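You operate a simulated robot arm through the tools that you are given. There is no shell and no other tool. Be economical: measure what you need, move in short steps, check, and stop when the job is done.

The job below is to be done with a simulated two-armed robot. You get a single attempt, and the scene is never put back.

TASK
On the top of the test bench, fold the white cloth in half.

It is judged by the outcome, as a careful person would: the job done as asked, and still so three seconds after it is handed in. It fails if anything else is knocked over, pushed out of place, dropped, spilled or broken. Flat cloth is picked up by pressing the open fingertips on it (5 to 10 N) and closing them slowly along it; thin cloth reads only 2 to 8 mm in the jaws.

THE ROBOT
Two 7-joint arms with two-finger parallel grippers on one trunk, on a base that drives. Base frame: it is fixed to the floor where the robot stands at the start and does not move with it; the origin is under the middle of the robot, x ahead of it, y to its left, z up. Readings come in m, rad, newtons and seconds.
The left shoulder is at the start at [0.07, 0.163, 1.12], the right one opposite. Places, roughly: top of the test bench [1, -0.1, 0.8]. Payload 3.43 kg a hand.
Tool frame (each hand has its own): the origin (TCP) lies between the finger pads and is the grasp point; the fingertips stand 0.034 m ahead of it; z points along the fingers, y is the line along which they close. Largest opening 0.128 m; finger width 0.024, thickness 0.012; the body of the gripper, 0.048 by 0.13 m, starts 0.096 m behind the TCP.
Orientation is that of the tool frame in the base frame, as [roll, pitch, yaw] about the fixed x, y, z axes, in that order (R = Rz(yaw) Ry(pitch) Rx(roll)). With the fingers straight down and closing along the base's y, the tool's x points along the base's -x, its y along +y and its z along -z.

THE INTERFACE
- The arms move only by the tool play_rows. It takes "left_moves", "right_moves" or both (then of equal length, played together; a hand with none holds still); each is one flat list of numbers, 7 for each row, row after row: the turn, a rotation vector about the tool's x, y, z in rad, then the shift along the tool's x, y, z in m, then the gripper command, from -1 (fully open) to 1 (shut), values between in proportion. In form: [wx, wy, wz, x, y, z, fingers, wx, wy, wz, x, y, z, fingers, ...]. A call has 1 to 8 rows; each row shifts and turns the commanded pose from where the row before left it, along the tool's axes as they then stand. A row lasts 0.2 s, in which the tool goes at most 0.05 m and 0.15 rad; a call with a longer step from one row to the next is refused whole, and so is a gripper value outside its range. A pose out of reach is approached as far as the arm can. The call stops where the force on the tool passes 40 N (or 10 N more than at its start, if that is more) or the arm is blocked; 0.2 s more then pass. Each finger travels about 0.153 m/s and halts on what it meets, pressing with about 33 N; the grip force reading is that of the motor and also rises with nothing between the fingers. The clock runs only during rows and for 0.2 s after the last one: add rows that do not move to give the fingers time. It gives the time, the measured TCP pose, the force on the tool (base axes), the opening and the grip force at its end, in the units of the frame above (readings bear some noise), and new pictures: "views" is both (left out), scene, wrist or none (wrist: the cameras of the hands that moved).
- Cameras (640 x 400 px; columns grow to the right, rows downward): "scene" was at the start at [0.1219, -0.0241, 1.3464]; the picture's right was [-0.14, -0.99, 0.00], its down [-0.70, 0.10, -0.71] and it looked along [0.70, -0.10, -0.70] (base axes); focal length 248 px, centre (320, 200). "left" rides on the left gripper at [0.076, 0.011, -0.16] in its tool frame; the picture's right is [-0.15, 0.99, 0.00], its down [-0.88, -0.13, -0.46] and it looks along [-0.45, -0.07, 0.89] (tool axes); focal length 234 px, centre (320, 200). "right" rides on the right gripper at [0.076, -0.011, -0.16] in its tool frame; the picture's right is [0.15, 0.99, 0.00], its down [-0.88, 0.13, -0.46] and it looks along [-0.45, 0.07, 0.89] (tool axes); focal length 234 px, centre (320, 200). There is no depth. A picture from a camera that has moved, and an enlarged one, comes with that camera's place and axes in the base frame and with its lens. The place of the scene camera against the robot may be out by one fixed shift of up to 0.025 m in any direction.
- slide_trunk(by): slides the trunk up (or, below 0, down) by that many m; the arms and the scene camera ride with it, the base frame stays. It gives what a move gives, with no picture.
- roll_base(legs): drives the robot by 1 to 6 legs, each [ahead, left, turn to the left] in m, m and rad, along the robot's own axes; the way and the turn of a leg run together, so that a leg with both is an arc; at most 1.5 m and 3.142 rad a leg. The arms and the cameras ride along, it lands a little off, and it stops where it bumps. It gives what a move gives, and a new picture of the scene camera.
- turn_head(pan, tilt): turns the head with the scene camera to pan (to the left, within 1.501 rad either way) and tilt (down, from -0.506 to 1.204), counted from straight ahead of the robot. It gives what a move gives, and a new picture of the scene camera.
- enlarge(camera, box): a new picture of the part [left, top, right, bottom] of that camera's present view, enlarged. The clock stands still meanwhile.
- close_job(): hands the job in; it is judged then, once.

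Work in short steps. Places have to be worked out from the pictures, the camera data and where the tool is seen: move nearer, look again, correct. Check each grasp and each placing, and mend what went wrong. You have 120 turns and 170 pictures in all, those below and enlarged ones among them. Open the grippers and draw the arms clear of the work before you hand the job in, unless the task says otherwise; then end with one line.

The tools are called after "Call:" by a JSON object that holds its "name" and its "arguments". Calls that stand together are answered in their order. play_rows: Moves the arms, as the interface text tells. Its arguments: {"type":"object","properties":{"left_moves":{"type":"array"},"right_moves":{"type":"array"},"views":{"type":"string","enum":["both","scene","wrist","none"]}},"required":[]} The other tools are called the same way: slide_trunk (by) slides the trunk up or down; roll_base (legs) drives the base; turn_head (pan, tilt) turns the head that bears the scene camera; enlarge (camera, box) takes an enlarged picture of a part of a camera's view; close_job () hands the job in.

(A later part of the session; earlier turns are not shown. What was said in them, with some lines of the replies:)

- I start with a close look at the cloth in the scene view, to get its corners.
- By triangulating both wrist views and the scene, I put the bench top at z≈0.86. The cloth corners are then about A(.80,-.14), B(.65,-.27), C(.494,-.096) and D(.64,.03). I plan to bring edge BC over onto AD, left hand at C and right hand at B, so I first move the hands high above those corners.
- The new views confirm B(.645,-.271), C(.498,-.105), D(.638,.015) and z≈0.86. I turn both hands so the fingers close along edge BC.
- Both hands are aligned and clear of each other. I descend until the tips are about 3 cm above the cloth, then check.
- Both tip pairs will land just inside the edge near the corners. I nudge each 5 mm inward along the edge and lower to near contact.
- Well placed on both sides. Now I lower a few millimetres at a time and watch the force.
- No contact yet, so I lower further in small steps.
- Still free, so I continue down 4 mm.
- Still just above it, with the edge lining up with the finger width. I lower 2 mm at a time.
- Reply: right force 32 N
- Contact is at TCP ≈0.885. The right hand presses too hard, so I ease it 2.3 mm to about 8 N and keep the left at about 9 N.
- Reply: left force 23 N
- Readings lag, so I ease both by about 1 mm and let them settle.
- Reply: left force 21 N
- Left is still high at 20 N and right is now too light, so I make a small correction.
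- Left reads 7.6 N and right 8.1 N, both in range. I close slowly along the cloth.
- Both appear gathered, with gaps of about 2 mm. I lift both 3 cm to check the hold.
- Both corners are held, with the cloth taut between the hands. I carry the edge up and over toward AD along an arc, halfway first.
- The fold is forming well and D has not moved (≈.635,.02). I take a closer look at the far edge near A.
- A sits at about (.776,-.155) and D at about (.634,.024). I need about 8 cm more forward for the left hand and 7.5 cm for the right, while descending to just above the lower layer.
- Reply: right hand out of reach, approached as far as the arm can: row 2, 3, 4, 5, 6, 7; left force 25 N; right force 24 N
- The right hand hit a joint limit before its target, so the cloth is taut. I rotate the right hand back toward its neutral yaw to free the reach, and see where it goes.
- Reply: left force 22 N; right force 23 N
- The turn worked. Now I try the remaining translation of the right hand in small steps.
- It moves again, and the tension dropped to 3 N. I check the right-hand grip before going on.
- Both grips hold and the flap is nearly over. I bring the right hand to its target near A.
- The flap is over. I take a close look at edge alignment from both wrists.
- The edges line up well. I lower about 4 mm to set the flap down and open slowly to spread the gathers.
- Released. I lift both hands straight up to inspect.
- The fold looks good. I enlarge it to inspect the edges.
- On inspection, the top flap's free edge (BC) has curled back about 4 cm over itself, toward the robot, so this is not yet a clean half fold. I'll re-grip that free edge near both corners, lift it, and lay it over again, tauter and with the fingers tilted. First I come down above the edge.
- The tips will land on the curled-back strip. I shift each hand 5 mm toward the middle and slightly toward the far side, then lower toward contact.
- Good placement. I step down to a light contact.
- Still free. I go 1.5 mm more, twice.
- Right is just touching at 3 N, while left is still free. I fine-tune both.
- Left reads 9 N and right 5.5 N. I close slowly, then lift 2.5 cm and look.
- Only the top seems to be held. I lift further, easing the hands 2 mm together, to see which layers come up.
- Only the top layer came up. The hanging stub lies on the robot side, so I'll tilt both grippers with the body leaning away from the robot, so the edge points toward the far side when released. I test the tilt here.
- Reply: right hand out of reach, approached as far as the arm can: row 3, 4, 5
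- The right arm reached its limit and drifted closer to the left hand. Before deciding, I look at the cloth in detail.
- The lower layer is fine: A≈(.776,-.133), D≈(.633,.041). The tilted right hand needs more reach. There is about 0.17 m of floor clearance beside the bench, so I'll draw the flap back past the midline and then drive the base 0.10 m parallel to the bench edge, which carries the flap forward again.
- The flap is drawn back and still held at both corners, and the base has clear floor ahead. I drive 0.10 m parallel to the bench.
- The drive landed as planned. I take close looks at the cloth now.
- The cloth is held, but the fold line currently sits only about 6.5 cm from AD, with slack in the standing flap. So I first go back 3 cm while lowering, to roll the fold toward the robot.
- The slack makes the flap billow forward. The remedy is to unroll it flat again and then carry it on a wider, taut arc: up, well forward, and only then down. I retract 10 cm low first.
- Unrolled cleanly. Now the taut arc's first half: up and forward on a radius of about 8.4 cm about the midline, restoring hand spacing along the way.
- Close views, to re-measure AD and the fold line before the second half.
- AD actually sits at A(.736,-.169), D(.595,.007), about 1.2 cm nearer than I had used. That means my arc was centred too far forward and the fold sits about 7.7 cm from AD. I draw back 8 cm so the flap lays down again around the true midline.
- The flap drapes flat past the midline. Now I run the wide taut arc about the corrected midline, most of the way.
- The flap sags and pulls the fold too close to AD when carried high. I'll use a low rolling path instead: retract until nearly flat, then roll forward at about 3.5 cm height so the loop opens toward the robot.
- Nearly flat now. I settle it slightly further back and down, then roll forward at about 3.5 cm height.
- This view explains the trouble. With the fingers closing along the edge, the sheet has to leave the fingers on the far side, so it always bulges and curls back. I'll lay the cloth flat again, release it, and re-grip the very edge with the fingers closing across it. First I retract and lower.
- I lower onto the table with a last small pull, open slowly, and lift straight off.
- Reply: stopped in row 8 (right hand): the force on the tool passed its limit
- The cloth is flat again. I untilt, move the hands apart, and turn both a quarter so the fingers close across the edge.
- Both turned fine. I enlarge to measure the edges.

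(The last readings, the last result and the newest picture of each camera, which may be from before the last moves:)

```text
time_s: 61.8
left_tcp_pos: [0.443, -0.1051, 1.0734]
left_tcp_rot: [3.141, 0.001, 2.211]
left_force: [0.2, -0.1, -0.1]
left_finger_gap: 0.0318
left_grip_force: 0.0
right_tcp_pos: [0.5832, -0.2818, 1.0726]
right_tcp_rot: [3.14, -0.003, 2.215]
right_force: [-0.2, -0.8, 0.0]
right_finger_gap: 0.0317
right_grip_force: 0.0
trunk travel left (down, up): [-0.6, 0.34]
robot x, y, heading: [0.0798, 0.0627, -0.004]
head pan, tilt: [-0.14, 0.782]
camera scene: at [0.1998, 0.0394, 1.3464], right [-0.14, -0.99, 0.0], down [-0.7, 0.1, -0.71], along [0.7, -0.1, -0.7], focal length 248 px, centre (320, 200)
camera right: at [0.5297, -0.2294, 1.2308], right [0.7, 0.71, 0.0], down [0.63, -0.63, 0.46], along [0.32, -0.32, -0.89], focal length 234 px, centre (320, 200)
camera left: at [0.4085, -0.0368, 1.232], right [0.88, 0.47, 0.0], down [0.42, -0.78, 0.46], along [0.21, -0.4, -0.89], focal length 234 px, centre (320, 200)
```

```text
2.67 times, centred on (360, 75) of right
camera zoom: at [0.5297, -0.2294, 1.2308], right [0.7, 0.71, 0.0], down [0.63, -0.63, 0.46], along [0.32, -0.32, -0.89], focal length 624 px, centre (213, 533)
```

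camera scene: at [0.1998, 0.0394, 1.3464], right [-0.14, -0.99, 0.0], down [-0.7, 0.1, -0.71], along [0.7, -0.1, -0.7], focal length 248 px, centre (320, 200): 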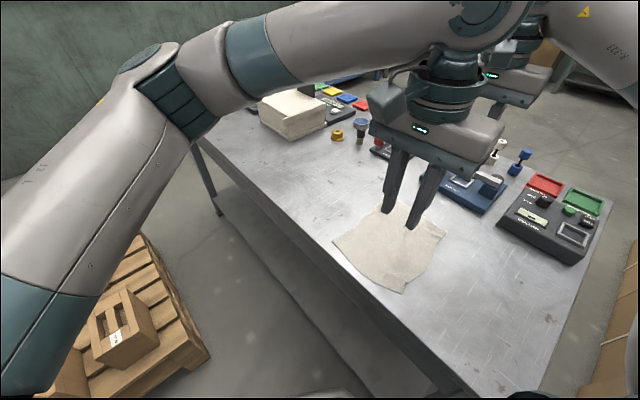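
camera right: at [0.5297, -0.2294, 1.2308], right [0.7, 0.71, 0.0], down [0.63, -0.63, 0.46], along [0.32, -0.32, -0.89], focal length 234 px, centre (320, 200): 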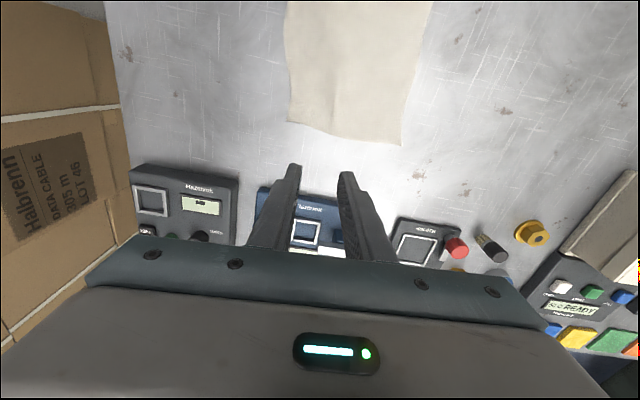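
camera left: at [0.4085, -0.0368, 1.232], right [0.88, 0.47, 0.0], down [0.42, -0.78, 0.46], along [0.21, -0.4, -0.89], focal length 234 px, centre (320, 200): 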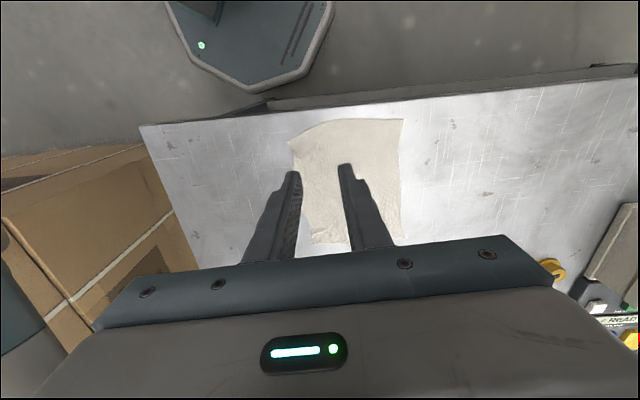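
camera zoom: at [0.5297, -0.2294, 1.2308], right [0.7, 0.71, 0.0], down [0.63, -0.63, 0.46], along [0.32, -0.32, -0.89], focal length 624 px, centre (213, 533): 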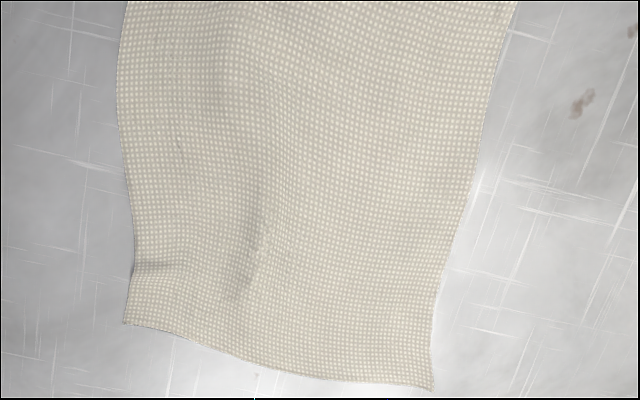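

The cloth is flat: C(.403,-.140), B(.532,-.304), A(.690,-.200), D(.545,-.022). I position the hands across edge BC, about 3 cm in from each corner, with a 2 cm gap straddling just inside the edge, and descend close.

Call:
{"name": "play_rows", "arguments": {"left_moves": [0, 0, 0, -0.0113, -0.0122, 0, 0.7, 0, 0, 0, -0.0113, -0.0122, 0, 0.7, 0, 0, 0, -0.0114, -0.0122, 0, 0.7, 0, 0, 0, 0, 0, 0.04, 0.7, 0, 0, 0, 0, 0, 0.04, 0.7, 0, 0, 0, 0, 0, 0.04, 0.7, 0, 0, 0, 0, 0, 0.035, 0.7, 0, 0, 0, 0, 0, 0, 0.7], "right_moves": [0, 0, 0, 0.0146, -0.0123, 0, 0.7, 0, 0, 0, 0.0146, -0.0123, 0, 0.7, 0, 0, 0, 0.0145, -0.0123, 0, 0.7, 0, 0, 0, 0, 0, 0.04, 0.7, 0, 0, 0, 0, 0, 0.04, 0.7, 0, 0, 0, 0, 0, 0.04, 0.7, 0, 0, 0, 0, 0, 0.035, 0.7, 0, 0, 0, 0, 0, 0, 0.7], "views": "both"}}

```text
time_s: 63.6
left_tcp_pos: [0.4357, -0.1546, 0.9176]
left_tcp_rot: [3.141, 0.002, 2.213]
left_force: [-0.4, -0.3, 0.1]
left_finger_gap: 0.0194
left_grip_force: 0.0
right_tcp_pos: [0.5299, -0.2689, 0.9156]
right_tcp_rot: [-3.141, 0.001, 2.215]
right_force: [0.3, 0.8, 0.4]
right_finger_gap: 0.0192
right_grip_force: 0.0
trunk travel left (down, up): [-0.6, 0.34]
robot x, y, heading: [0.0799, 0.0642, -0.002]
head pan, tilt: [-0.14, 0.782]
camera scene: at [0.1992, 0.0399, 1.3465], right [-0.14, -0.99, 0.0], down [-0.7, 0.1, -0.71], along [0.7, -0.1, -0.7], focal length 248 px, centre (320, 200)
camera right: at [0.4753, -0.2153, 1.0749], right [0.7, 0.71, 0.0], down [0.63, -0.63, 0.46], along [0.33, -0.32, -0.89], focal length 234 px, centre (320, 200)
camera left: at [0.3994, -0.0863, 1.0771], right [0.88, 0.47, 0.0], down [0.42, -0.78, 0.46], along [0.22, -0.4, -0.89], focal length 234 px, centre (320, 200)
```

scene: 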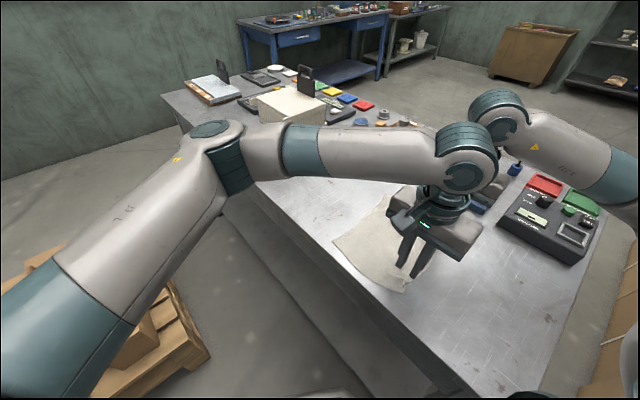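
right: 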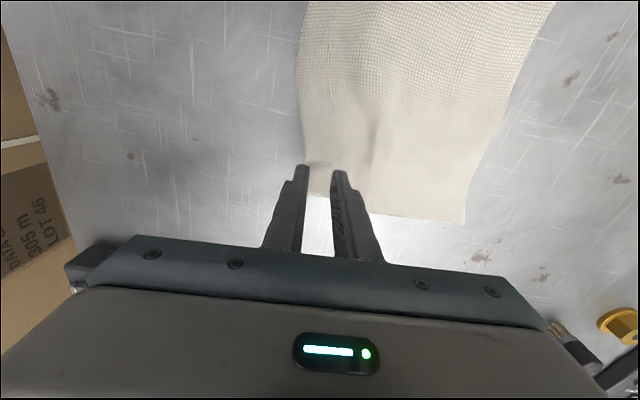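
left: 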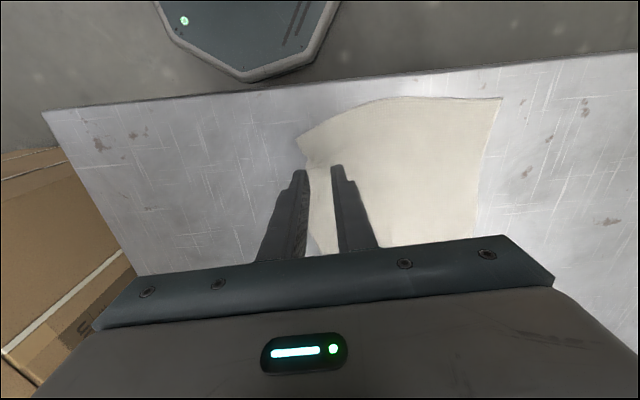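

Each outer fingertip is right on the edge. I lower to near contact.

Call:
{"name": "play_rows", "arguments": {"left_moves": [0, 0, 0, 0, 0.001, 0.013, 0.7, 0, 0, 0, 0, 0.001, 0.013, 0.7, 0, 0, 0, 0, 0, 0.002, 0.7, 0, 0, 0, 0, 0, 0, 0.7], "right_moves": [0, 0, 0, 0, 0, 0.012, 0.7, 0, 0, 0, 0, 0, 0.012, 0.7, 0, 0, 0, 0, 0, 0.002, 0.7, 0, 0, 0, 0, 0, 0, 0.7], "views": "wrist"}}

Call:
{"name": "play_rows", "arguments": {"left_moves": [0, 0, 0, 0, 0, 0.0015, 0.7, 0, 0, 0, 0, 0, 0, 0.7, 0, 0, 0, 0, 0, 0, 0.7], "right_moves": [0, 0, 0, 0, 0, 0.0015, 0.7, 0, 0, 0, 0, 0, 0, 0.7, 0, 0, 0, 0, 0, 0, 0.7], "views": "none"}}

```text
time_s: 64.6
left_tcp_pos: [0.4362, -0.1524, 0.8901]
left_tcp_rot: [3.14, -0.001, 2.21]
left_force: [0.9, 0.1, 0.9]
left_finger_gap: 0.0192
left_grip_force: 0.0
right_tcp_pos: [0.5293, -0.2688, 0.8904]
right_tcp_rot: [-3.141, 0.0, 2.216]
right_force: [0.0, 0.7, 0.0]
right_finger_gap: 0.0189
right_grip_force: 0.0
trunk travel left (down, up): [-0.6, 0.34]
robot x, y, heading: [0.0775, 0.0619, -0.004]
head pan, tilt: [-0.14, 0.782]
camera right: at [0.475, -0.2156, 1.0491], right [0.7, 0.71, 0.0], down [0.63, -0.63, 0.46], along [0.32, -0.32, -0.89], focal length 234 px, centre (320, 200)
camera left: at [0.4015, -0.0842, 1.0497], right [0.88, 0.47, 0.0], down [0.42, -0.78, 0.46], along [0.22, -0.4, -0.89], focal length 234 px, centre (320, 200)
```

right: 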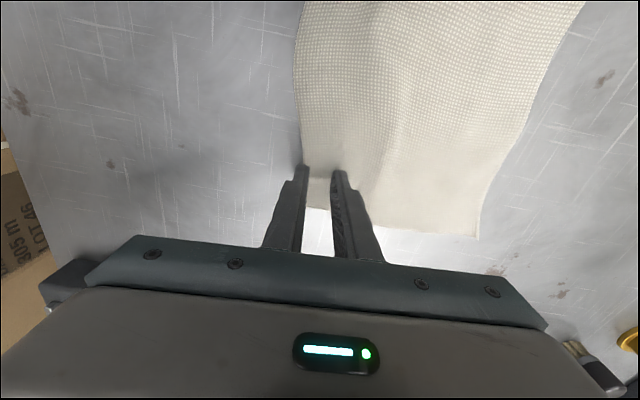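
left: 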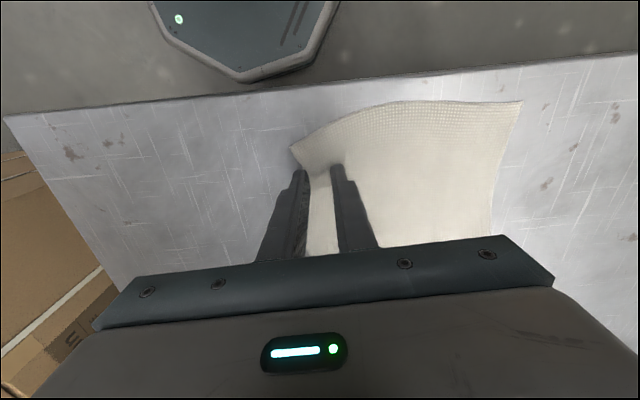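

```text
time_s: 65.4
left_tcp_pos: [0.4369, -0.1528, 0.8891]
left_tcp_rot: [-3.142, -0.001, 2.21]
left_force: [-0.9, 1.1, -1.1]
left_finger_gap: 0.0189
left_grip_force: 0.1
right_tcp_pos: [0.528, -0.2689, 0.8889]
right_tcp_rot: [-3.141, 0.0, 2.217]
right_force: [-0.2, -0.2, 0.0]
right_finger_gap: 0.0194
right_grip_force: 0.0
trunk travel left (down, up): [-0.6, 0.34]
robot x, y, heading: [0.0757, 0.0627, -0.0]
head pan, tilt: [-0.14, 0.782]
```

Call:
{"name": "play_rows", "arguments": {"left_moves": [0, 0, 0, 0, 0, 0.002, 0.7, 0, 0, 0, 0, 0, 0, 0.7, 0, 0, 0, 0, 0, 0, 0.7], "right_moves": [0, 0, 0, 0, 0, 0.002, 0.7, 0, 0, 0, 0, 0, 0, 0.7, 0, 0, 0, 0, 0, 0, 0.7], "views": "none"}}

Call:
{"name": "play_rows", "arguments": {"left_moves": [0, 0, 0, 0, 0, 0.001, 0.7, 0, 0, 0, 0, 0, 0, 0.7, 0, 0, 0, 0, 0, 0, 0.7], "right_moves": [0, 0, 0, 0, 0, 0.001, 0.7, 0, 0, 0, 0, 0, 0, 0.7, 0, 0, 0, 0, 0, 0, 0.7], "views": "none"}}

```text
time_s: 66.2
left_tcp_pos: [0.4375, -0.1523, 0.8873]
left_tcp_rot: [3.141, 0.001, 2.212]
left_force: [-0.6, -0.5, -0.7]
left_finger_gap: 0.0192
left_grip_force: 0.1
right_tcp_pos: [0.5288, -0.2698, 0.8876]
right_tcp_rot: [3.142, 0.0, 2.216]
right_force: [0.3, 0.0, 0.0]
right_finger_gap: 0.0192
right_grip_force: 0.0
trunk travel left (down, up): [-0.6, 0.34]
robot x, y, heading: [0.0768, 0.0626, -0.002]
head pan, tilt: [-0.14, 0.782]
```

```text
time_s: 67.0
left_tcp_pos: [0.4349, -0.1532, 0.8852]
left_tcp_rot: [-3.141, 0.0, 2.21]
left_force: [1.4, -0.2, 2.6]
left_finger_gap: 0.0192
left_grip_force: 0.2
right_tcp_pos: [0.5301, -0.2696, 0.8874]
right_tcp_rot: [3.141, 0.001, 2.218]
right_force: [0.0, -0.1, 0.5]
right_finger_gap: 0.0192
right_grip_force: 0.1
trunk travel left (down, up): [-0.6, 0.34]
robot x, y, heading: [0.0813, 0.0608, -0.003]
head pan, tilt: [-0.14, 0.782]
```

Call:
{"name": "play_rows", "arguments": {"left_moves": [0, 0, 0, 0, 0, 0.0004, 0.7, 0, 0, 0, 0, 0, 0, 0.7, 0, 0, 0, 0, 0, 0, 0.7], "right_moves": [0, 0, 0, 0, 0, 0.0012, 0.7, 0, 0, 0, 0, 0, 0, 0.7, 0, 0, 0, 0, 0, 0, 0.7], "views": "none"}}

```text
time_s: 67.8
left_tcp_pos: [0.436, -0.1521, 0.8852]
left_tcp_rot: [3.141, 0.002, 2.212]
left_force: [1.8, -0.1, 9.1]
left_finger_gap: 0.0189
left_grip_force: 0.0
right_tcp_pos: [0.5291, -0.2694, 0.8861]
right_tcp_rot: [3.141, 0.001, 2.215]
right_force: [0.0, -0.9, 4.5]
right_finger_gap: 0.0191
right_grip_force: 0.2
trunk travel left (down, up): [-0.6, 0.34]
robot x, y, heading: [0.0754, 0.0611, -0.005]
head pan, tilt: [-0.14, 0.782]
```

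Left is at 9 N and right at 4.5 N. I add a touch on the right and close slowly.

Call:
{"name": "play_rows", "arguments": {"left_moves": [0, 0, 0, 0, 0, 0, 0.7, 0, 0, 0, 0, 0, 0, 0.74, 0, 0, 0, 0, 0, 0, 0.78, 0, 0, 0, 0, 0, 0, 0.82, 0, 0, 0, 0, 0, 0, 0.87, 0, 0, 0, 0, 0, 0, 0.92, 0, 0, 0, 0, 0, 0, 1, 0, 0, 0, 0, 0, 0, 1], "right_moves": [0, 0, 0, 0, 0, 0.0003, 0.7, 0, 0, 0, 0, 0, 0, 0.74, 0, 0, 0, 0, 0, 0, 0.78, 0, 0, 0, 0, 0, 0, 0.82, 0, 0, 0, 0, 0, 0, 0.87, 0, 0, 0, 0, 0, 0, 0.92, 0, 0, 0, 0, 0, 0, 1, 0, 0, 0, 0, 0, 0, 1], "views": "none"}}

Call:
{"name": "play_rows", "arguments": {"left_moves": [0, 0, 0, 0, 0, -0.01, 1, 0, 0, 0, 0, 0, -0.01, 1, 0, 0, 0, 0, 0, -0.01, 1, 0, 0, 0, 0, 0, 0, 1], "right_moves": [0, 0, 0, 0, 0, -0.01, 1, 0, 0, 0, 0, 0, -0.01, 1, 0, 0, 0, 0, 0, -0.01, 1, 0, 0, 0, 0, 0, 0, 1], "views": "both"}}

```text
time_s: 69.6
left_tcp_pos: [0.4357, -0.1525, 0.8848]
left_tcp_rot: [3.141, 0.002, 2.212]
left_force: [0.8, -1.2, 10.7]
left_finger_gap: 0.0018
left_grip_force: 32.2
right_tcp_pos: [0.5284, -0.269, 0.8856]
right_tcp_rot: [3.139, 0.002, 2.212]
right_force: [-1.0, 0.4, 6.0]
right_finger_gap: 0.0019
right_grip_force: 32.6
trunk travel left (down, up): [-0.6, 0.34]
robot x, y, heading: [0.0774, 0.0659, -0.001]
head pan, tilt: [-0.14, 0.782]
```

```text
time_s: 70.6
left_tcp_pos: [0.4367, -0.1523, 0.916]
left_tcp_rot: [-3.141, 0.001, 2.212]
left_force: [0.1, -0.6, -0.6]
left_finger_gap: 0.0016
left_grip_force: 33.2
right_tcp_pos: [0.5281, -0.2699, 0.9143]
right_tcp_rot: [-3.141, 0.0, 2.213]
right_force: [0.0, 0.0, -0.6]
right_finger_gap: 0.0021
right_grip_force: 33.3
trunk travel left (down, up): [-0.6, 0.34]
robot x, y, heading: [0.0743, 0.0609, 0.002]
head pan, tilt: [-0.14, 0.782]
camera scene: at [0.1998, 0.0394, 1.3463], right [-0.14, -0.99, 0.0], down [-0.7, 0.1, -0.71], along [0.7, -0.1, -0.7], focal length 248 px, centre (320, 200)
camera right: at [0.4741, -0.2171, 1.0737], right [0.7, 0.71, 0.0], down [0.63, -0.63, 0.46], along [0.32, -0.32, -0.89], focal length 234 px, centre (320, 200)
camera left: at [0.4014, -0.0844, 1.0747], right [0.88, 0.47, 0.0], down [0.42, -0.78, 0.46], along [0.22, -0.4, -0.89], focal length 234 px, centre (320, 200)
```

scene: 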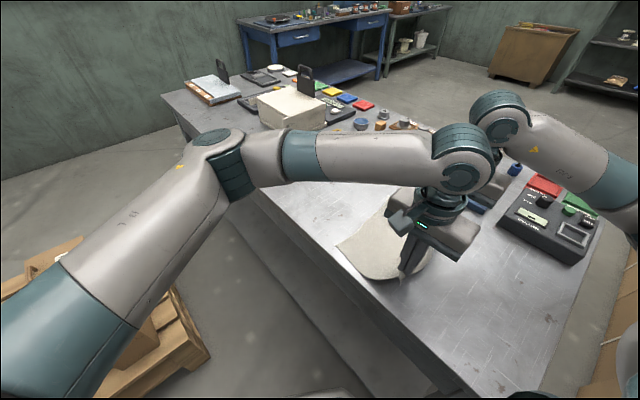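
right: 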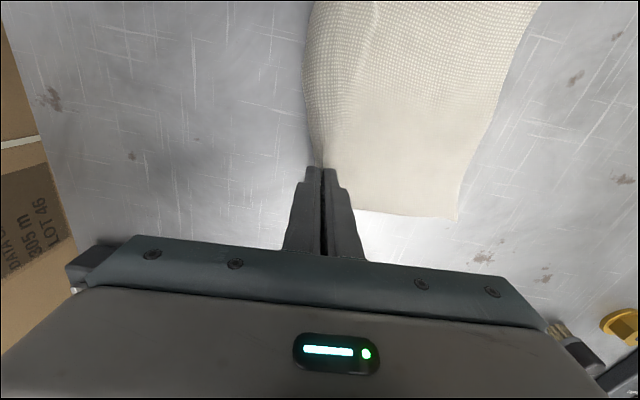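
left: 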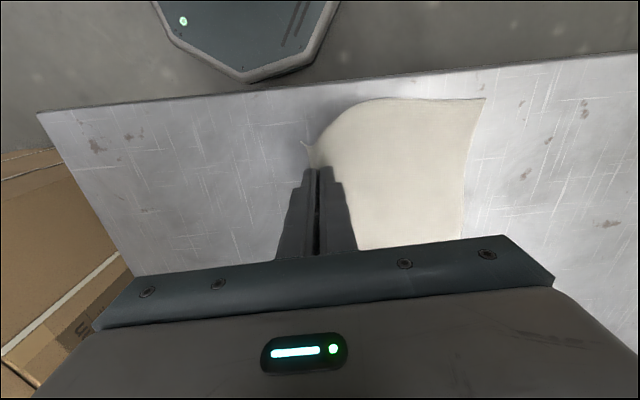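

Both hands now grip the very edge, with the sheet leaving straight down. I carry it up to above the midline.

Call:
{"name": "play_rows", "arguments": {"left_moves": [0, 0, 0, 0, 0.0072, -0.0075, 1, 0, 0, 0, 0, 0.0073, -0.0075, 1, 0, 0, 0, 0, 0.0075, -0.006, 1, 0, 0, 0, 0, 0.0075, -0.006, 1, 0, 0, 0, 0, 0.01, -0.0055, 1, 0, 0, 0, 0, 0.01, -0.0055, 1, 0, 0, 0, 0, 0.0125, -0.0025, 1, 0, 0, 0, 0, 0.0125, -0.0025, 1], "right_moves": [0, 0, 0, 0, 0.0072, -0.0075, 1, 0, 0, 0, 0, 0.0073, -0.0075, 1, 0, 0, 0, 0, 0.0075, -0.006, 1, 0, 0, 0, 0, 0.0075, -0.006, 1, 0, 0, 0, 0, 0.01, -0.0055, 1, 0, 0, 0, 0, 0.01, -0.0055, 1, 0, 0, 0, 0, 0.0125, -0.0025, 1, 0, 0, 0, 0, 0.0125, -0.0025, 1], "views": "both"}}

```text
time_s: 72.4
left_tcp_pos: [0.4956, -0.1078, 0.9589]
left_tcp_rot: [-3.139, -0.001, 2.21]
left_force: [0.2, -0.5, -0.4]
left_finger_gap: 0.0018
left_grip_force: 33.0
right_tcp_pos: [0.5878, -0.2239, 0.9574]
right_tcp_rot: [-3.141, 0.0, 2.214]
right_force: [0.4, -0.7, -0.1]
right_finger_gap: 0.0018
right_grip_force: 32.9
trunk travel left (down, up): [-0.6, 0.34]
robot x, y, heading: [0.0766, 0.0667, 0.006]
head pan, tilt: [-0.14, 0.782]
camera scene: at [0.2003, 0.0402, 1.3463], right [-0.14, -0.99, 0.0], down [-0.7, 0.1, -0.71], along [0.7, -0.1, -0.7], focal length 248 px, centre (320, 200)
camera right: at [0.5331, -0.1708, 1.1167], right [0.7, 0.71, 0.0], down [0.63, -0.63, 0.46], along [0.32, -0.32, -0.89], focal length 234 px, centre (320, 200)
camera left: at [0.4607, -0.0399, 1.1175], right [0.88, 0.47, 0.0], down [0.42, -0.78, 0.46], along [0.22, -0.4, -0.89], focal length 234 px, centre (320, 200)
```

scene: 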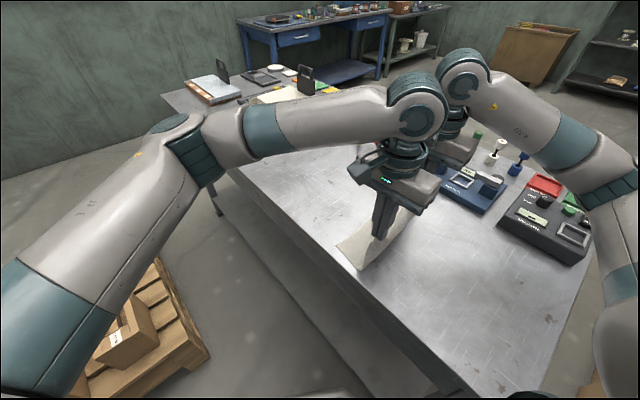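
right: 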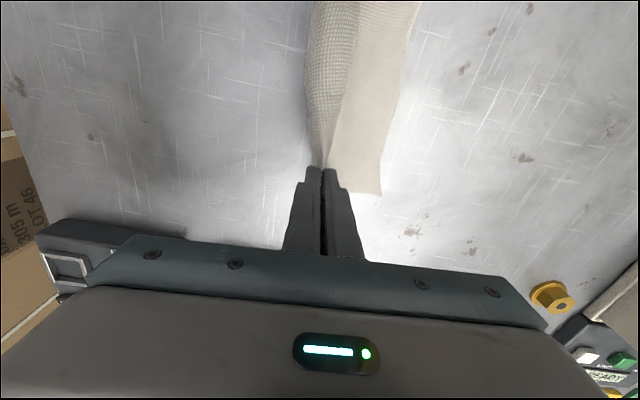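
left: 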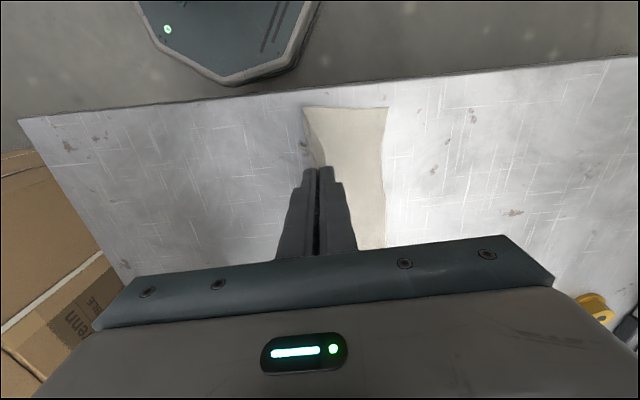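

The sheet stands cleanly above the midline. Next I tilt both grippers, tips toward the robot, while moving forward, so the sheet lays back without a bulge.

Call:
{"name": "play_rows", "arguments": {"left_moves": [0.1, 0, 0, 0, 0.0086, 0.002, 1, 0.1, 0, 0, 0, 0.0088, 0.0011, 1, 0.1, 0, 0, 0, 0.0088, 0.0003, 1, 0.1, 0, 0, 0, 0.0088, -0.0006, 1, 0.1, 0, 0, 0, 0.0087, -0.0015, 1, 0, 0, 0, 0, 0, 0, 1], "right_moves": [0.1, 0, 0, 0, 0.0086, 0.002, 1, 0.1, 0, 0, 0, 0.0088, 0.0011, 1, 0.1, 0, 0, 0, 0.0088, 0.0003, 1, 0.1, 0, 0, 0, 0.0088, -0.0006, 1, 0.1, 0, 0, 0, 0.0087, -0.0015, 1, 0, 0, 0, 0, 0, 0, 1], "views": "both"}}

```text
time_s: 73.8
left_tcp_pos: [0.5302, -0.0835, 0.9479]
left_tcp_rot: [-2.64, -0.001, 2.211]
left_force: [0.0, -1.3, 0.0]
left_finger_gap: 0.0018
left_grip_force: 32.7
right_tcp_pos: [0.6209, -0.1999, 0.9484]
right_tcp_rot: [-2.642, 0.0, 2.215]
right_force: [0.4, 0.7, -0.3]
right_finger_gap: 0.002
right_grip_force: 33.0
trunk travel left (down, up): [-0.6, 0.34]
robot x, y, heading: [0.0785, 0.0634, -0.003]
head pan, tilt: [-0.14, 0.782]
camera scene: at [0.1991, 0.0383, 1.3464], right [-0.14, -0.99, 0.0], down [-0.7, 0.1, -0.71], along [0.7, -0.1, -0.7], focal length 248 px, centre (320, 200)
camera right: at [0.6299, -0.1, 1.0933], right [0.61, 0.64, -0.47], down [0.8, -0.5, 0.34], along [-0.02, -0.58, -0.81], focal length 234 px, centre (320, 200)
camera left: at [0.5551, 0.0291, 1.0822], right [0.78, 0.4, -0.47], down [0.61, -0.64, 0.46], along [-0.12, -0.65, -0.75], focal length 234 px, centre (320, 200)
```

scene: 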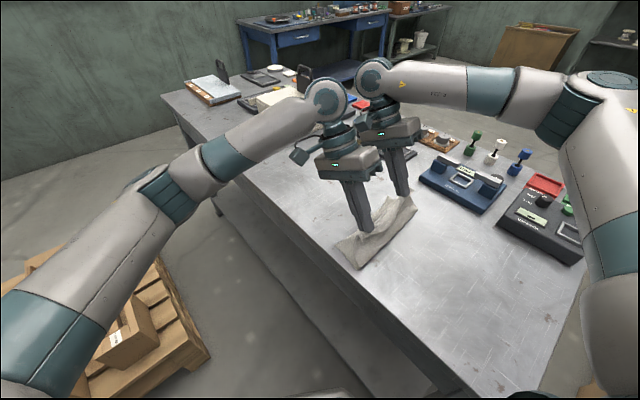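
right: 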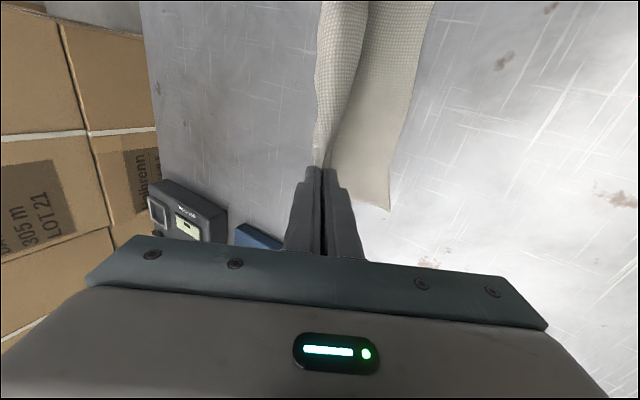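
left: 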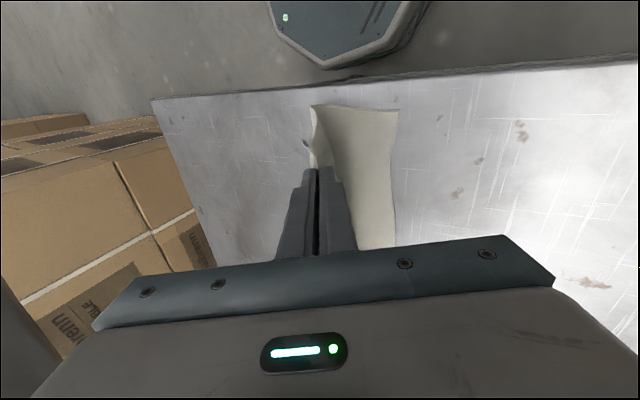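

Everything is in reach, and A hasn't moved. I continue forward, then down, tilting a bit more, to lay the edge on AD.

Call:
{"name": "play_rows", "arguments": {"left_moves": [0.05, 0, 0, 0, 0.0102, 0.0012, 1, 0.05, 0, 0, 0, 0.0103, 0.0011, 1, 0.05, 0, 0, 0, 0.0103, 0.0021, 1, 0.05, 0, 0, 0, 0.0103, 0.002, 1, 0, 0, 0, 0, 0.0075, 0.0027, 1, 0, 0, 0, 0, 0.0076, 0.0028, 1, 0, 0, 0, 0, 0.0081, 0.0042, 1, 0, 0, 0, 0, 0.0, 0.0, 1], "right_moves": [0.05, 0, 0, 0, 0.0102, 0.0012, 1, 0.05, 0, 0, 0, 0.0103, 0.0011, 1, 0.05, 0, 0, 0, 0.0103, 0.0021, 1, 0.05, 0, 0, 0, 0.0103, 0.002, 1, 0, 0, 0, 0, 0.0075, 0.0027, 1, 0, 0, 0, 0, 0.0076, 0.0028, 1, 0, 0, 0, 0, 0.0081, 0.0042, 1, 0, 0, 0, 0, 0.0, 0.0, 1], "views": "both"}}

```text
time_s: 75.6
left_tcp_pos: [0.565, -0.0585, 0.8976]
left_tcp_rot: [-2.441, 0.001, 2.21]
left_force: [-0.3, 0.3, -0.8]
left_finger_gap: 0.0019
left_grip_force: 33.1
right_tcp_pos: [0.6551, -0.173, 0.8983]
right_tcp_rot: [-2.445, -0.001, 2.217]
right_force: [0.9, 0.5, 0.3]
right_finger_gap: 0.002
right_grip_force: 32.9
trunk travel left (down, up): [-0.6, 0.34]
robot x, y, heading: [0.0787, 0.0621, -0.004]
head pan, tilt: [-0.14, 0.782]
camera scene: at [0.1996, 0.0395, 1.3464], right [-0.14, -0.99, 0.0], down [-0.7, 0.1, -0.71], along [0.7, -0.1, -0.7], focal length 248 px, centre (320, 200)
camera right: at [0.6853, -0.0565, 1.0265], right [0.52, 0.57, -0.64], down [0.84, -0.47, 0.27], along [-0.15, -0.67, -0.72], focal length 234 px, centre (320, 200)
camera left: at [0.6094, 0.07, 1.0119], right [0.69, 0.33, -0.64], down [0.68, -0.59, 0.43], along [-0.23, -0.73, -0.64], focal length 234 px, centre (320, 200)
```

scene: 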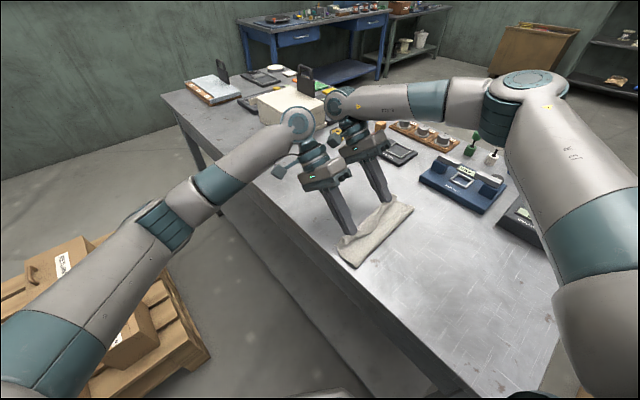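
right: 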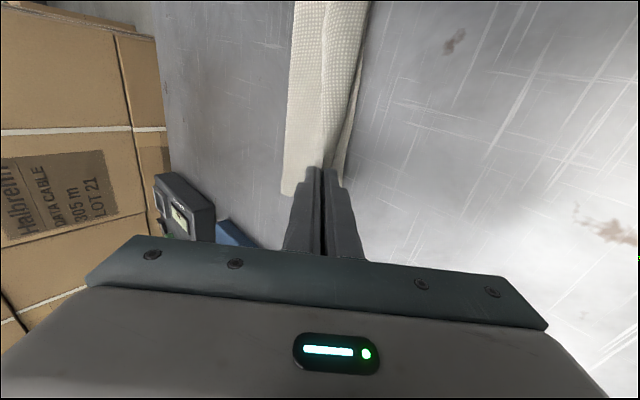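
left: 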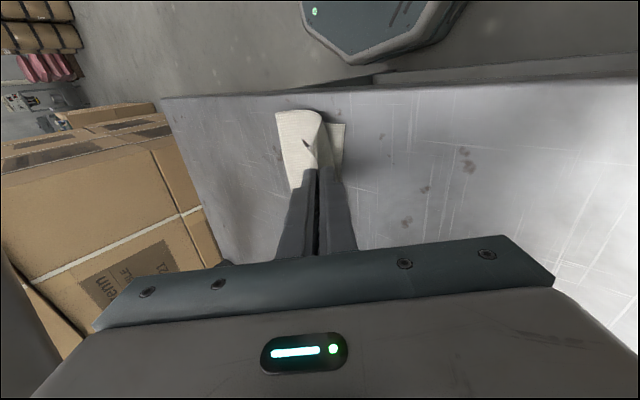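

Looking good. Close views before the final lowering.

Call:
{"name": "enlarge", "arguments": {"camera": "scene", "box": [310, 180, 440, 275]}}

Call:
{"name": "enlarge", "arguments": {"camera": "left", "box": [230, 90, 410, 210]}}

Call:
{"name": "enlarge", "arguments": {"camera": "right", "box": [240, 60, 440, 220]}}

```text
4.21 times, centred on (375, 228) of scene
camera zoom: at [0.1996, 0.0395, 1.3464], right [-0.14, -0.99, 0.0], down [-0.7, 0.1, -0.71], along [0.7, -0.1, -0.7], focal length 1044 px, centre (88, 84)
```

zoom: 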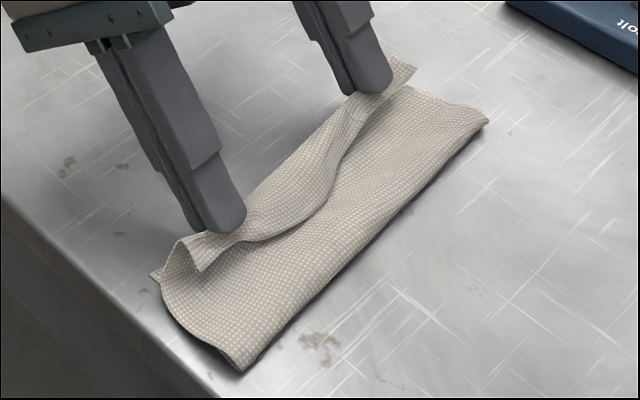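

```text
3.33 times, centred on (320, 150) of left
camera zoom: at [0.6094, 0.07, 1.0119], right [0.69, 0.33, -0.64], down [0.68, -0.59, 0.43], along [-0.23, -0.73, -0.64], focal length 781 px, centre (320, 367)
```

zoom: 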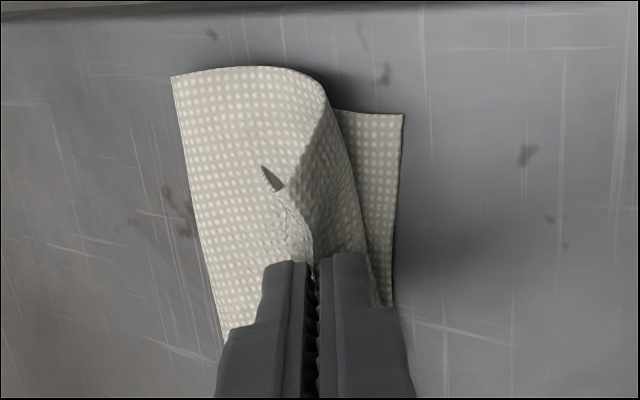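

```text
2.50 times, centred on (340, 140) of right
camera zoom: at [0.6853, -0.0565, 1.0265], right [0.52, 0.57, -0.64], down [0.84, -0.47, 0.27], along [-0.15, -0.67, -0.72], focal length 585 px, centre (270, 350)
```

zoom: 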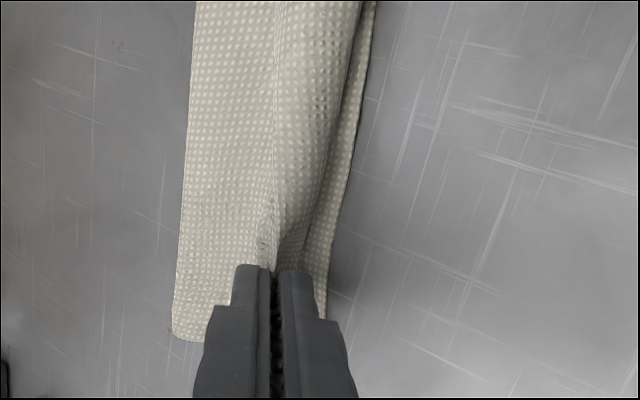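

The fold is now about 8.4 cm from AD, close to half, with only a small forward slack. I move forward 1.4 cm while lowering 1 cm, open a little, and withdraw forward and up along the tilted fingers.

Call:
{"name": "play_rows", "arguments": {"left_moves": [0, 0, 0, 0, 0.0085, -0.0007, 1, 0, 0, 0, 0, 0.0086, -0.0007, 1, 0, 0, 0, 0, 0, 0, 1, 0, 0, 0, 0, 0, 0, 0.93, 0, 0, 0, 0, 0, 0, 0.86, 0, 0, 0, 0, 0, 0, 0.8, 0, 0, 0, 0, 0, -0.01, 0.8, 0, 0, 0, 0, 0, -0.015, 0.8], "right_moves": [0, 0, 0, 0, 0.0085, -0.0007, 1, 0, 0, 0, 0, 0.0086, -0.0007, 1, 0, 0, 0, 0, 0, 0, 1, 0, 0, 0, 0, 0, 0, 0.93, 0, 0, 0, 0, 0, 0, 0.86, 0, 0, 0, 0, 0, 0, 0.8, 0, 0, 0, 0, 0, -0.01, 0.8, 0, 0, 0, 0, 0, -0.015, 0.8], "views": "none"}}

Call:
{"name": "play_rows", "arguments": {"left_moves": [0, 0, 0, 0, 0, -0.04, 0.8, 0, 0, 0, 0, 0, -0.04, 0.8, -0.14, 0, 0, 0, -0.02, -0.02, 0.8, -0.14, 0, 0, 0, -0.02, -0.02, 0.8, -0.14, 0, 0, 0, -0.02, -0.02, 0.8, -0.14, 0, 0, 0, -0.02, -0.02, 0.8, -0.14, 0, 0, 0, 0, 0, 0.8], "right_moves": [0, 0, 0, 0, 0, -0.04, 0.8, 0, 0, 0, 0, 0, -0.04, 0.8, -0.14, 0, 0, 0, -0.02, -0.02, 0.8, -0.14, 0, 0, 0, -0.02, -0.02, 0.8, -0.14, 0, 0, 0, -0.02, -0.02, 0.8, -0.14, 0, 0, 0, -0.02, -0.02, 0.8, -0.14, 0, 0, 0, 0, 0, 0.8], "views": "both"}}

```text
time_s: 77.4
left_tcp_pos: [0.5876, -0.0401, 0.9059]
left_tcp_rot: [-2.442, -0.001, 2.211]
left_force: [-0.4, 0.1, 0.5]
left_finger_gap: 0.0128
left_grip_force: 0.0
right_tcp_pos: [0.6788, -0.1547, 0.9086]
right_tcp_rot: [-2.444, 0.0, 2.216]
right_force: [-0.7, 0.4, -0.7]
right_finger_gap: 0.0127
right_grip_force: 0.1
trunk travel left (down, up): [-0.6, 0.34]
robot x, y, heading: [0.0774, 0.066, -0.001]
head pan, tilt: [-0.14, 0.782]
```

```text
time_s: 79.0
left_tcp_pos: [0.603, -0.0288, 1.0748]
left_tcp_rot: [3.139, 0.0, 2.211]
left_force: [0.5, 0.2, -0.2]
left_finger_gap: 0.0129
left_grip_force: 0.0
right_tcp_pos: [0.6945, -0.1446, 1.0751]
right_tcp_rot: [3.138, 0.001, 2.217]
right_force: [0.0, -0.8, -0.8]
right_finger_gap: 0.013
right_grip_force: 0.1
trunk travel left (down, up): [-0.6, 0.34]
robot x, y, heading: [0.0763, 0.0638, 0.0]
head pan, tilt: [-0.14, 0.782]
camera scene: at [0.1998, 0.0383, 1.3463], right [-0.14, -0.99, 0.0], down [-0.7, 0.1, -0.71], along [0.7, -0.1, -0.7], focal length 248 px, centre (320, 200)
camera right: at [0.6398, -0.0921, 1.2344], right [0.7, 0.71, 0.0], down [0.63, -0.63, 0.46], along [0.33, -0.32, -0.89], focal length 234 px, centre (320, 200)
camera left: at [0.5678, 0.0387, 1.2341], right [0.88, 0.47, 0.0], down [0.42, -0.78, 0.46], along [0.22, -0.4, -0.89], focal length 234 px, centre (320, 200)
```

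scene: 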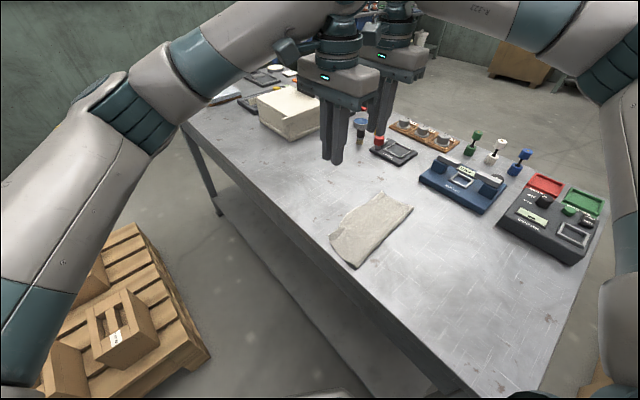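
right: 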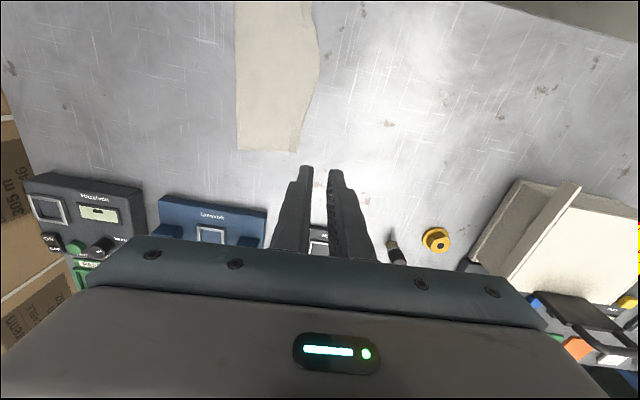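
left: 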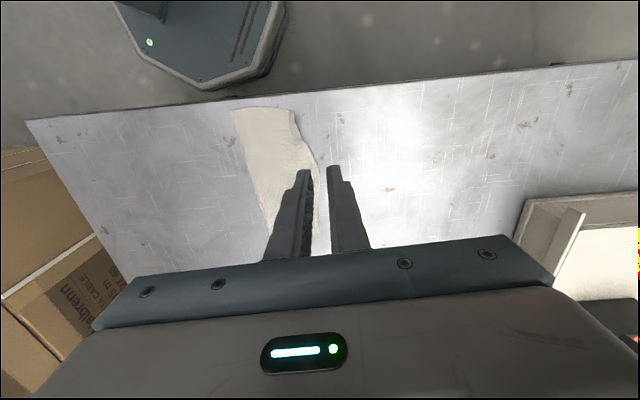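

The flap appears to have fallen forward onto AD. Close inspection next.

Call:
{"name": "enlarge", "arguments": {"camera": "scene", "box": [315, 180, 430, 275]}}

Call:
{"name": "enlarge", "arguments": {"camera": "right", "box": [200, 0, 360, 160]}}

Call:
{"name": "enlarge", "arguments": {"camera": "left", "box": [200, 90, 360, 260]}}

```text
4.21 times, centred on (372, 228) of scene
camera zoom: at [0.1998, 0.0383, 1.3463], right [-0.14, -0.99, 0.0], down [-0.7, 0.1, -0.71], along [0.7, -0.1, -0.7], focal length 1044 px, centre (99, 84)
```

zoom: 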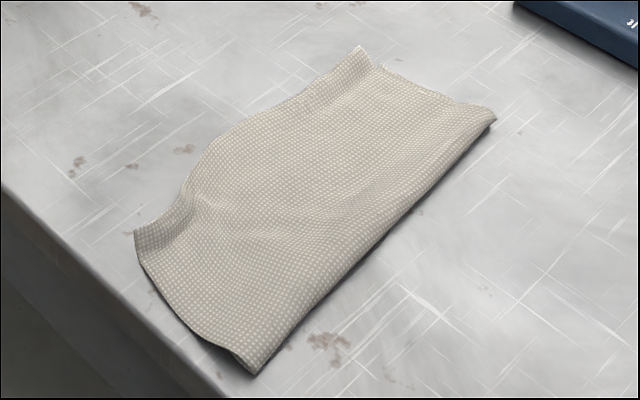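

```text
2.50 times, centred on (280, 80) of right
camera zoom: at [0.6398, -0.0921, 1.2344], right [0.7, 0.71, 0.0], down [0.63, -0.63, 0.46], along [0.33, -0.32, -0.89], focal length 585 px, centre (420, 500)
```

zoom: 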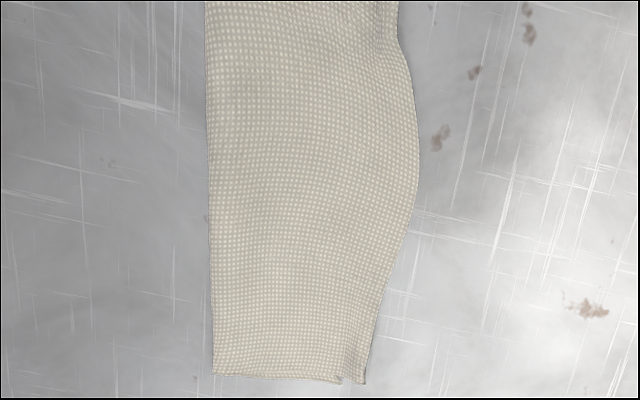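

```text
2.35 times, centred on (280, 175) of left
camera zoom: at [0.5678, 0.0387, 1.2341], right [0.88, 0.47, 0.0], down [0.42, -0.78, 0.46], along [0.22, -0.4, -0.89], focal length 551 px, centre (414, 259)
```

zoom: 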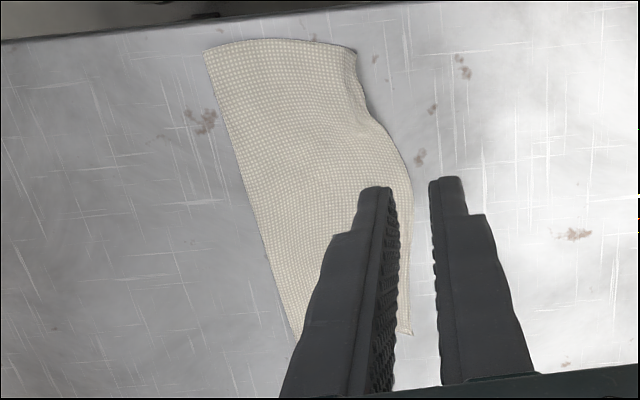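

The fold is now clean: one crease, corners matched on AD within a few mm, flap lying flat. I open the grippers, draw the arms up and back, and check that it stays.

Call:
{"name": "play_rows", "arguments": {"left_moves": [0, 0, 0, 0.01, 0, -0.04, 0.5, 0, 0, 0, 0.02, -0.015, -0.03, 0, 0, 0, 0, 0.03, -0.015, -0.01, -0.5, 0, 0, 0, 0.03, -0.015, 0, -1, 0, 0, 0, 0.03, -0.015, 0, -1, 0, 0, 0, 0.02, 0, 0, -1, 0, 0, 0, 0, 0, 0, -1], "right_moves": [0, 0, 0, -0.01, 0, -0.04, 0.5, 0, 0, 0, -0.02, -0.02, -0.03, 0, 0, 0, 0, -0.02, -0.03, -0.01, -0.5, 0, 0, 0, -0.02, -0.035, 0, -1, 0, 0, 0, -0.02, -0.035, 0, -1, 0, 0, 0, -0.01, -0.02, 0, -1, 0, 0, 0, 0, 0, 0, -1], "views": "scene"}}

Call:
{"name": "enlarge", "arguments": {"camera": "scene", "box": [300, 100, 620, 300]}}

```text
time_s: 80.6
left_tcp_pos: [0.4718, 0.0476, 1.154]
left_tcp_rot: [3.142, -0.001, 2.211]
left_force: [0.1, -0.7, -0.7]
left_finger_gap: 0.128
left_grip_force: 0.0
right_tcp_pos: [0.6417, -0.3085, 1.1548]
right_tcp_rot: [3.14, 0.0, 2.216]
right_force: [0.0, -0.1, -0.2]
right_finger_gap: 0.128
right_grip_force: 0.1
trunk travel left (down, up): [-0.6, 0.34]
robot x, y, heading: [0.0755, 0.0615, 0.0]
head pan, tilt: [-0.14, 0.782]
camera scene: at [0.2003, 0.0391, 1.3463], right [-0.14, -0.99, 0.0], down [-0.7, 0.1, -0.71], along [0.7, -0.1, -0.71], focal length 248 px, centre (320, 200)
```

scene: 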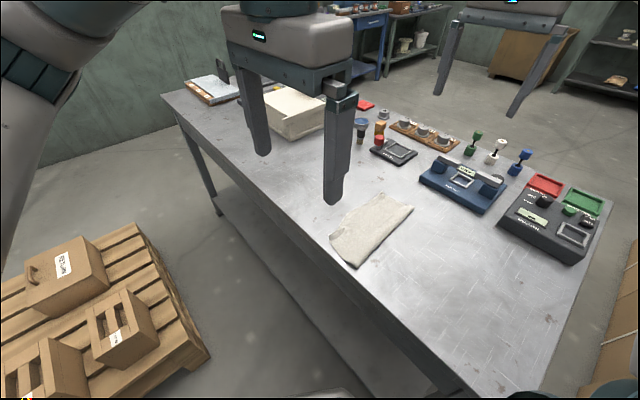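

```text
2.00 times, centred on (460, 200) of scene
camera zoom: at [0.2003, 0.0391, 1.3463], right [-0.14, -0.99, 0.0], down [-0.7, 0.1, -0.71], along [0.7, -0.1, -0.71], focal length 496 px, centre (40, 200)
```

zoom: 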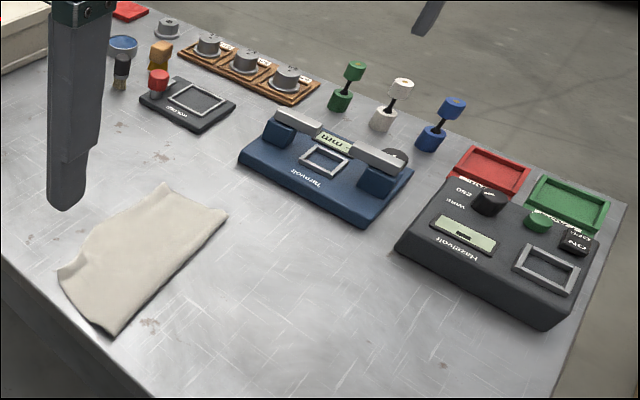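

The cloth lies folded in half, everything else is in place, and both arms are clear with grippers open. I hand it in.

Call:
{"name": "close_job", "arguments": {}}

```text
The job is handed in.
```

The white cloth is folded in half on the bench top, with its corners matched to within a few mm and a slight bulge mid-edge. Nothing else was disturbed, and the arms are clear with the grippers open.
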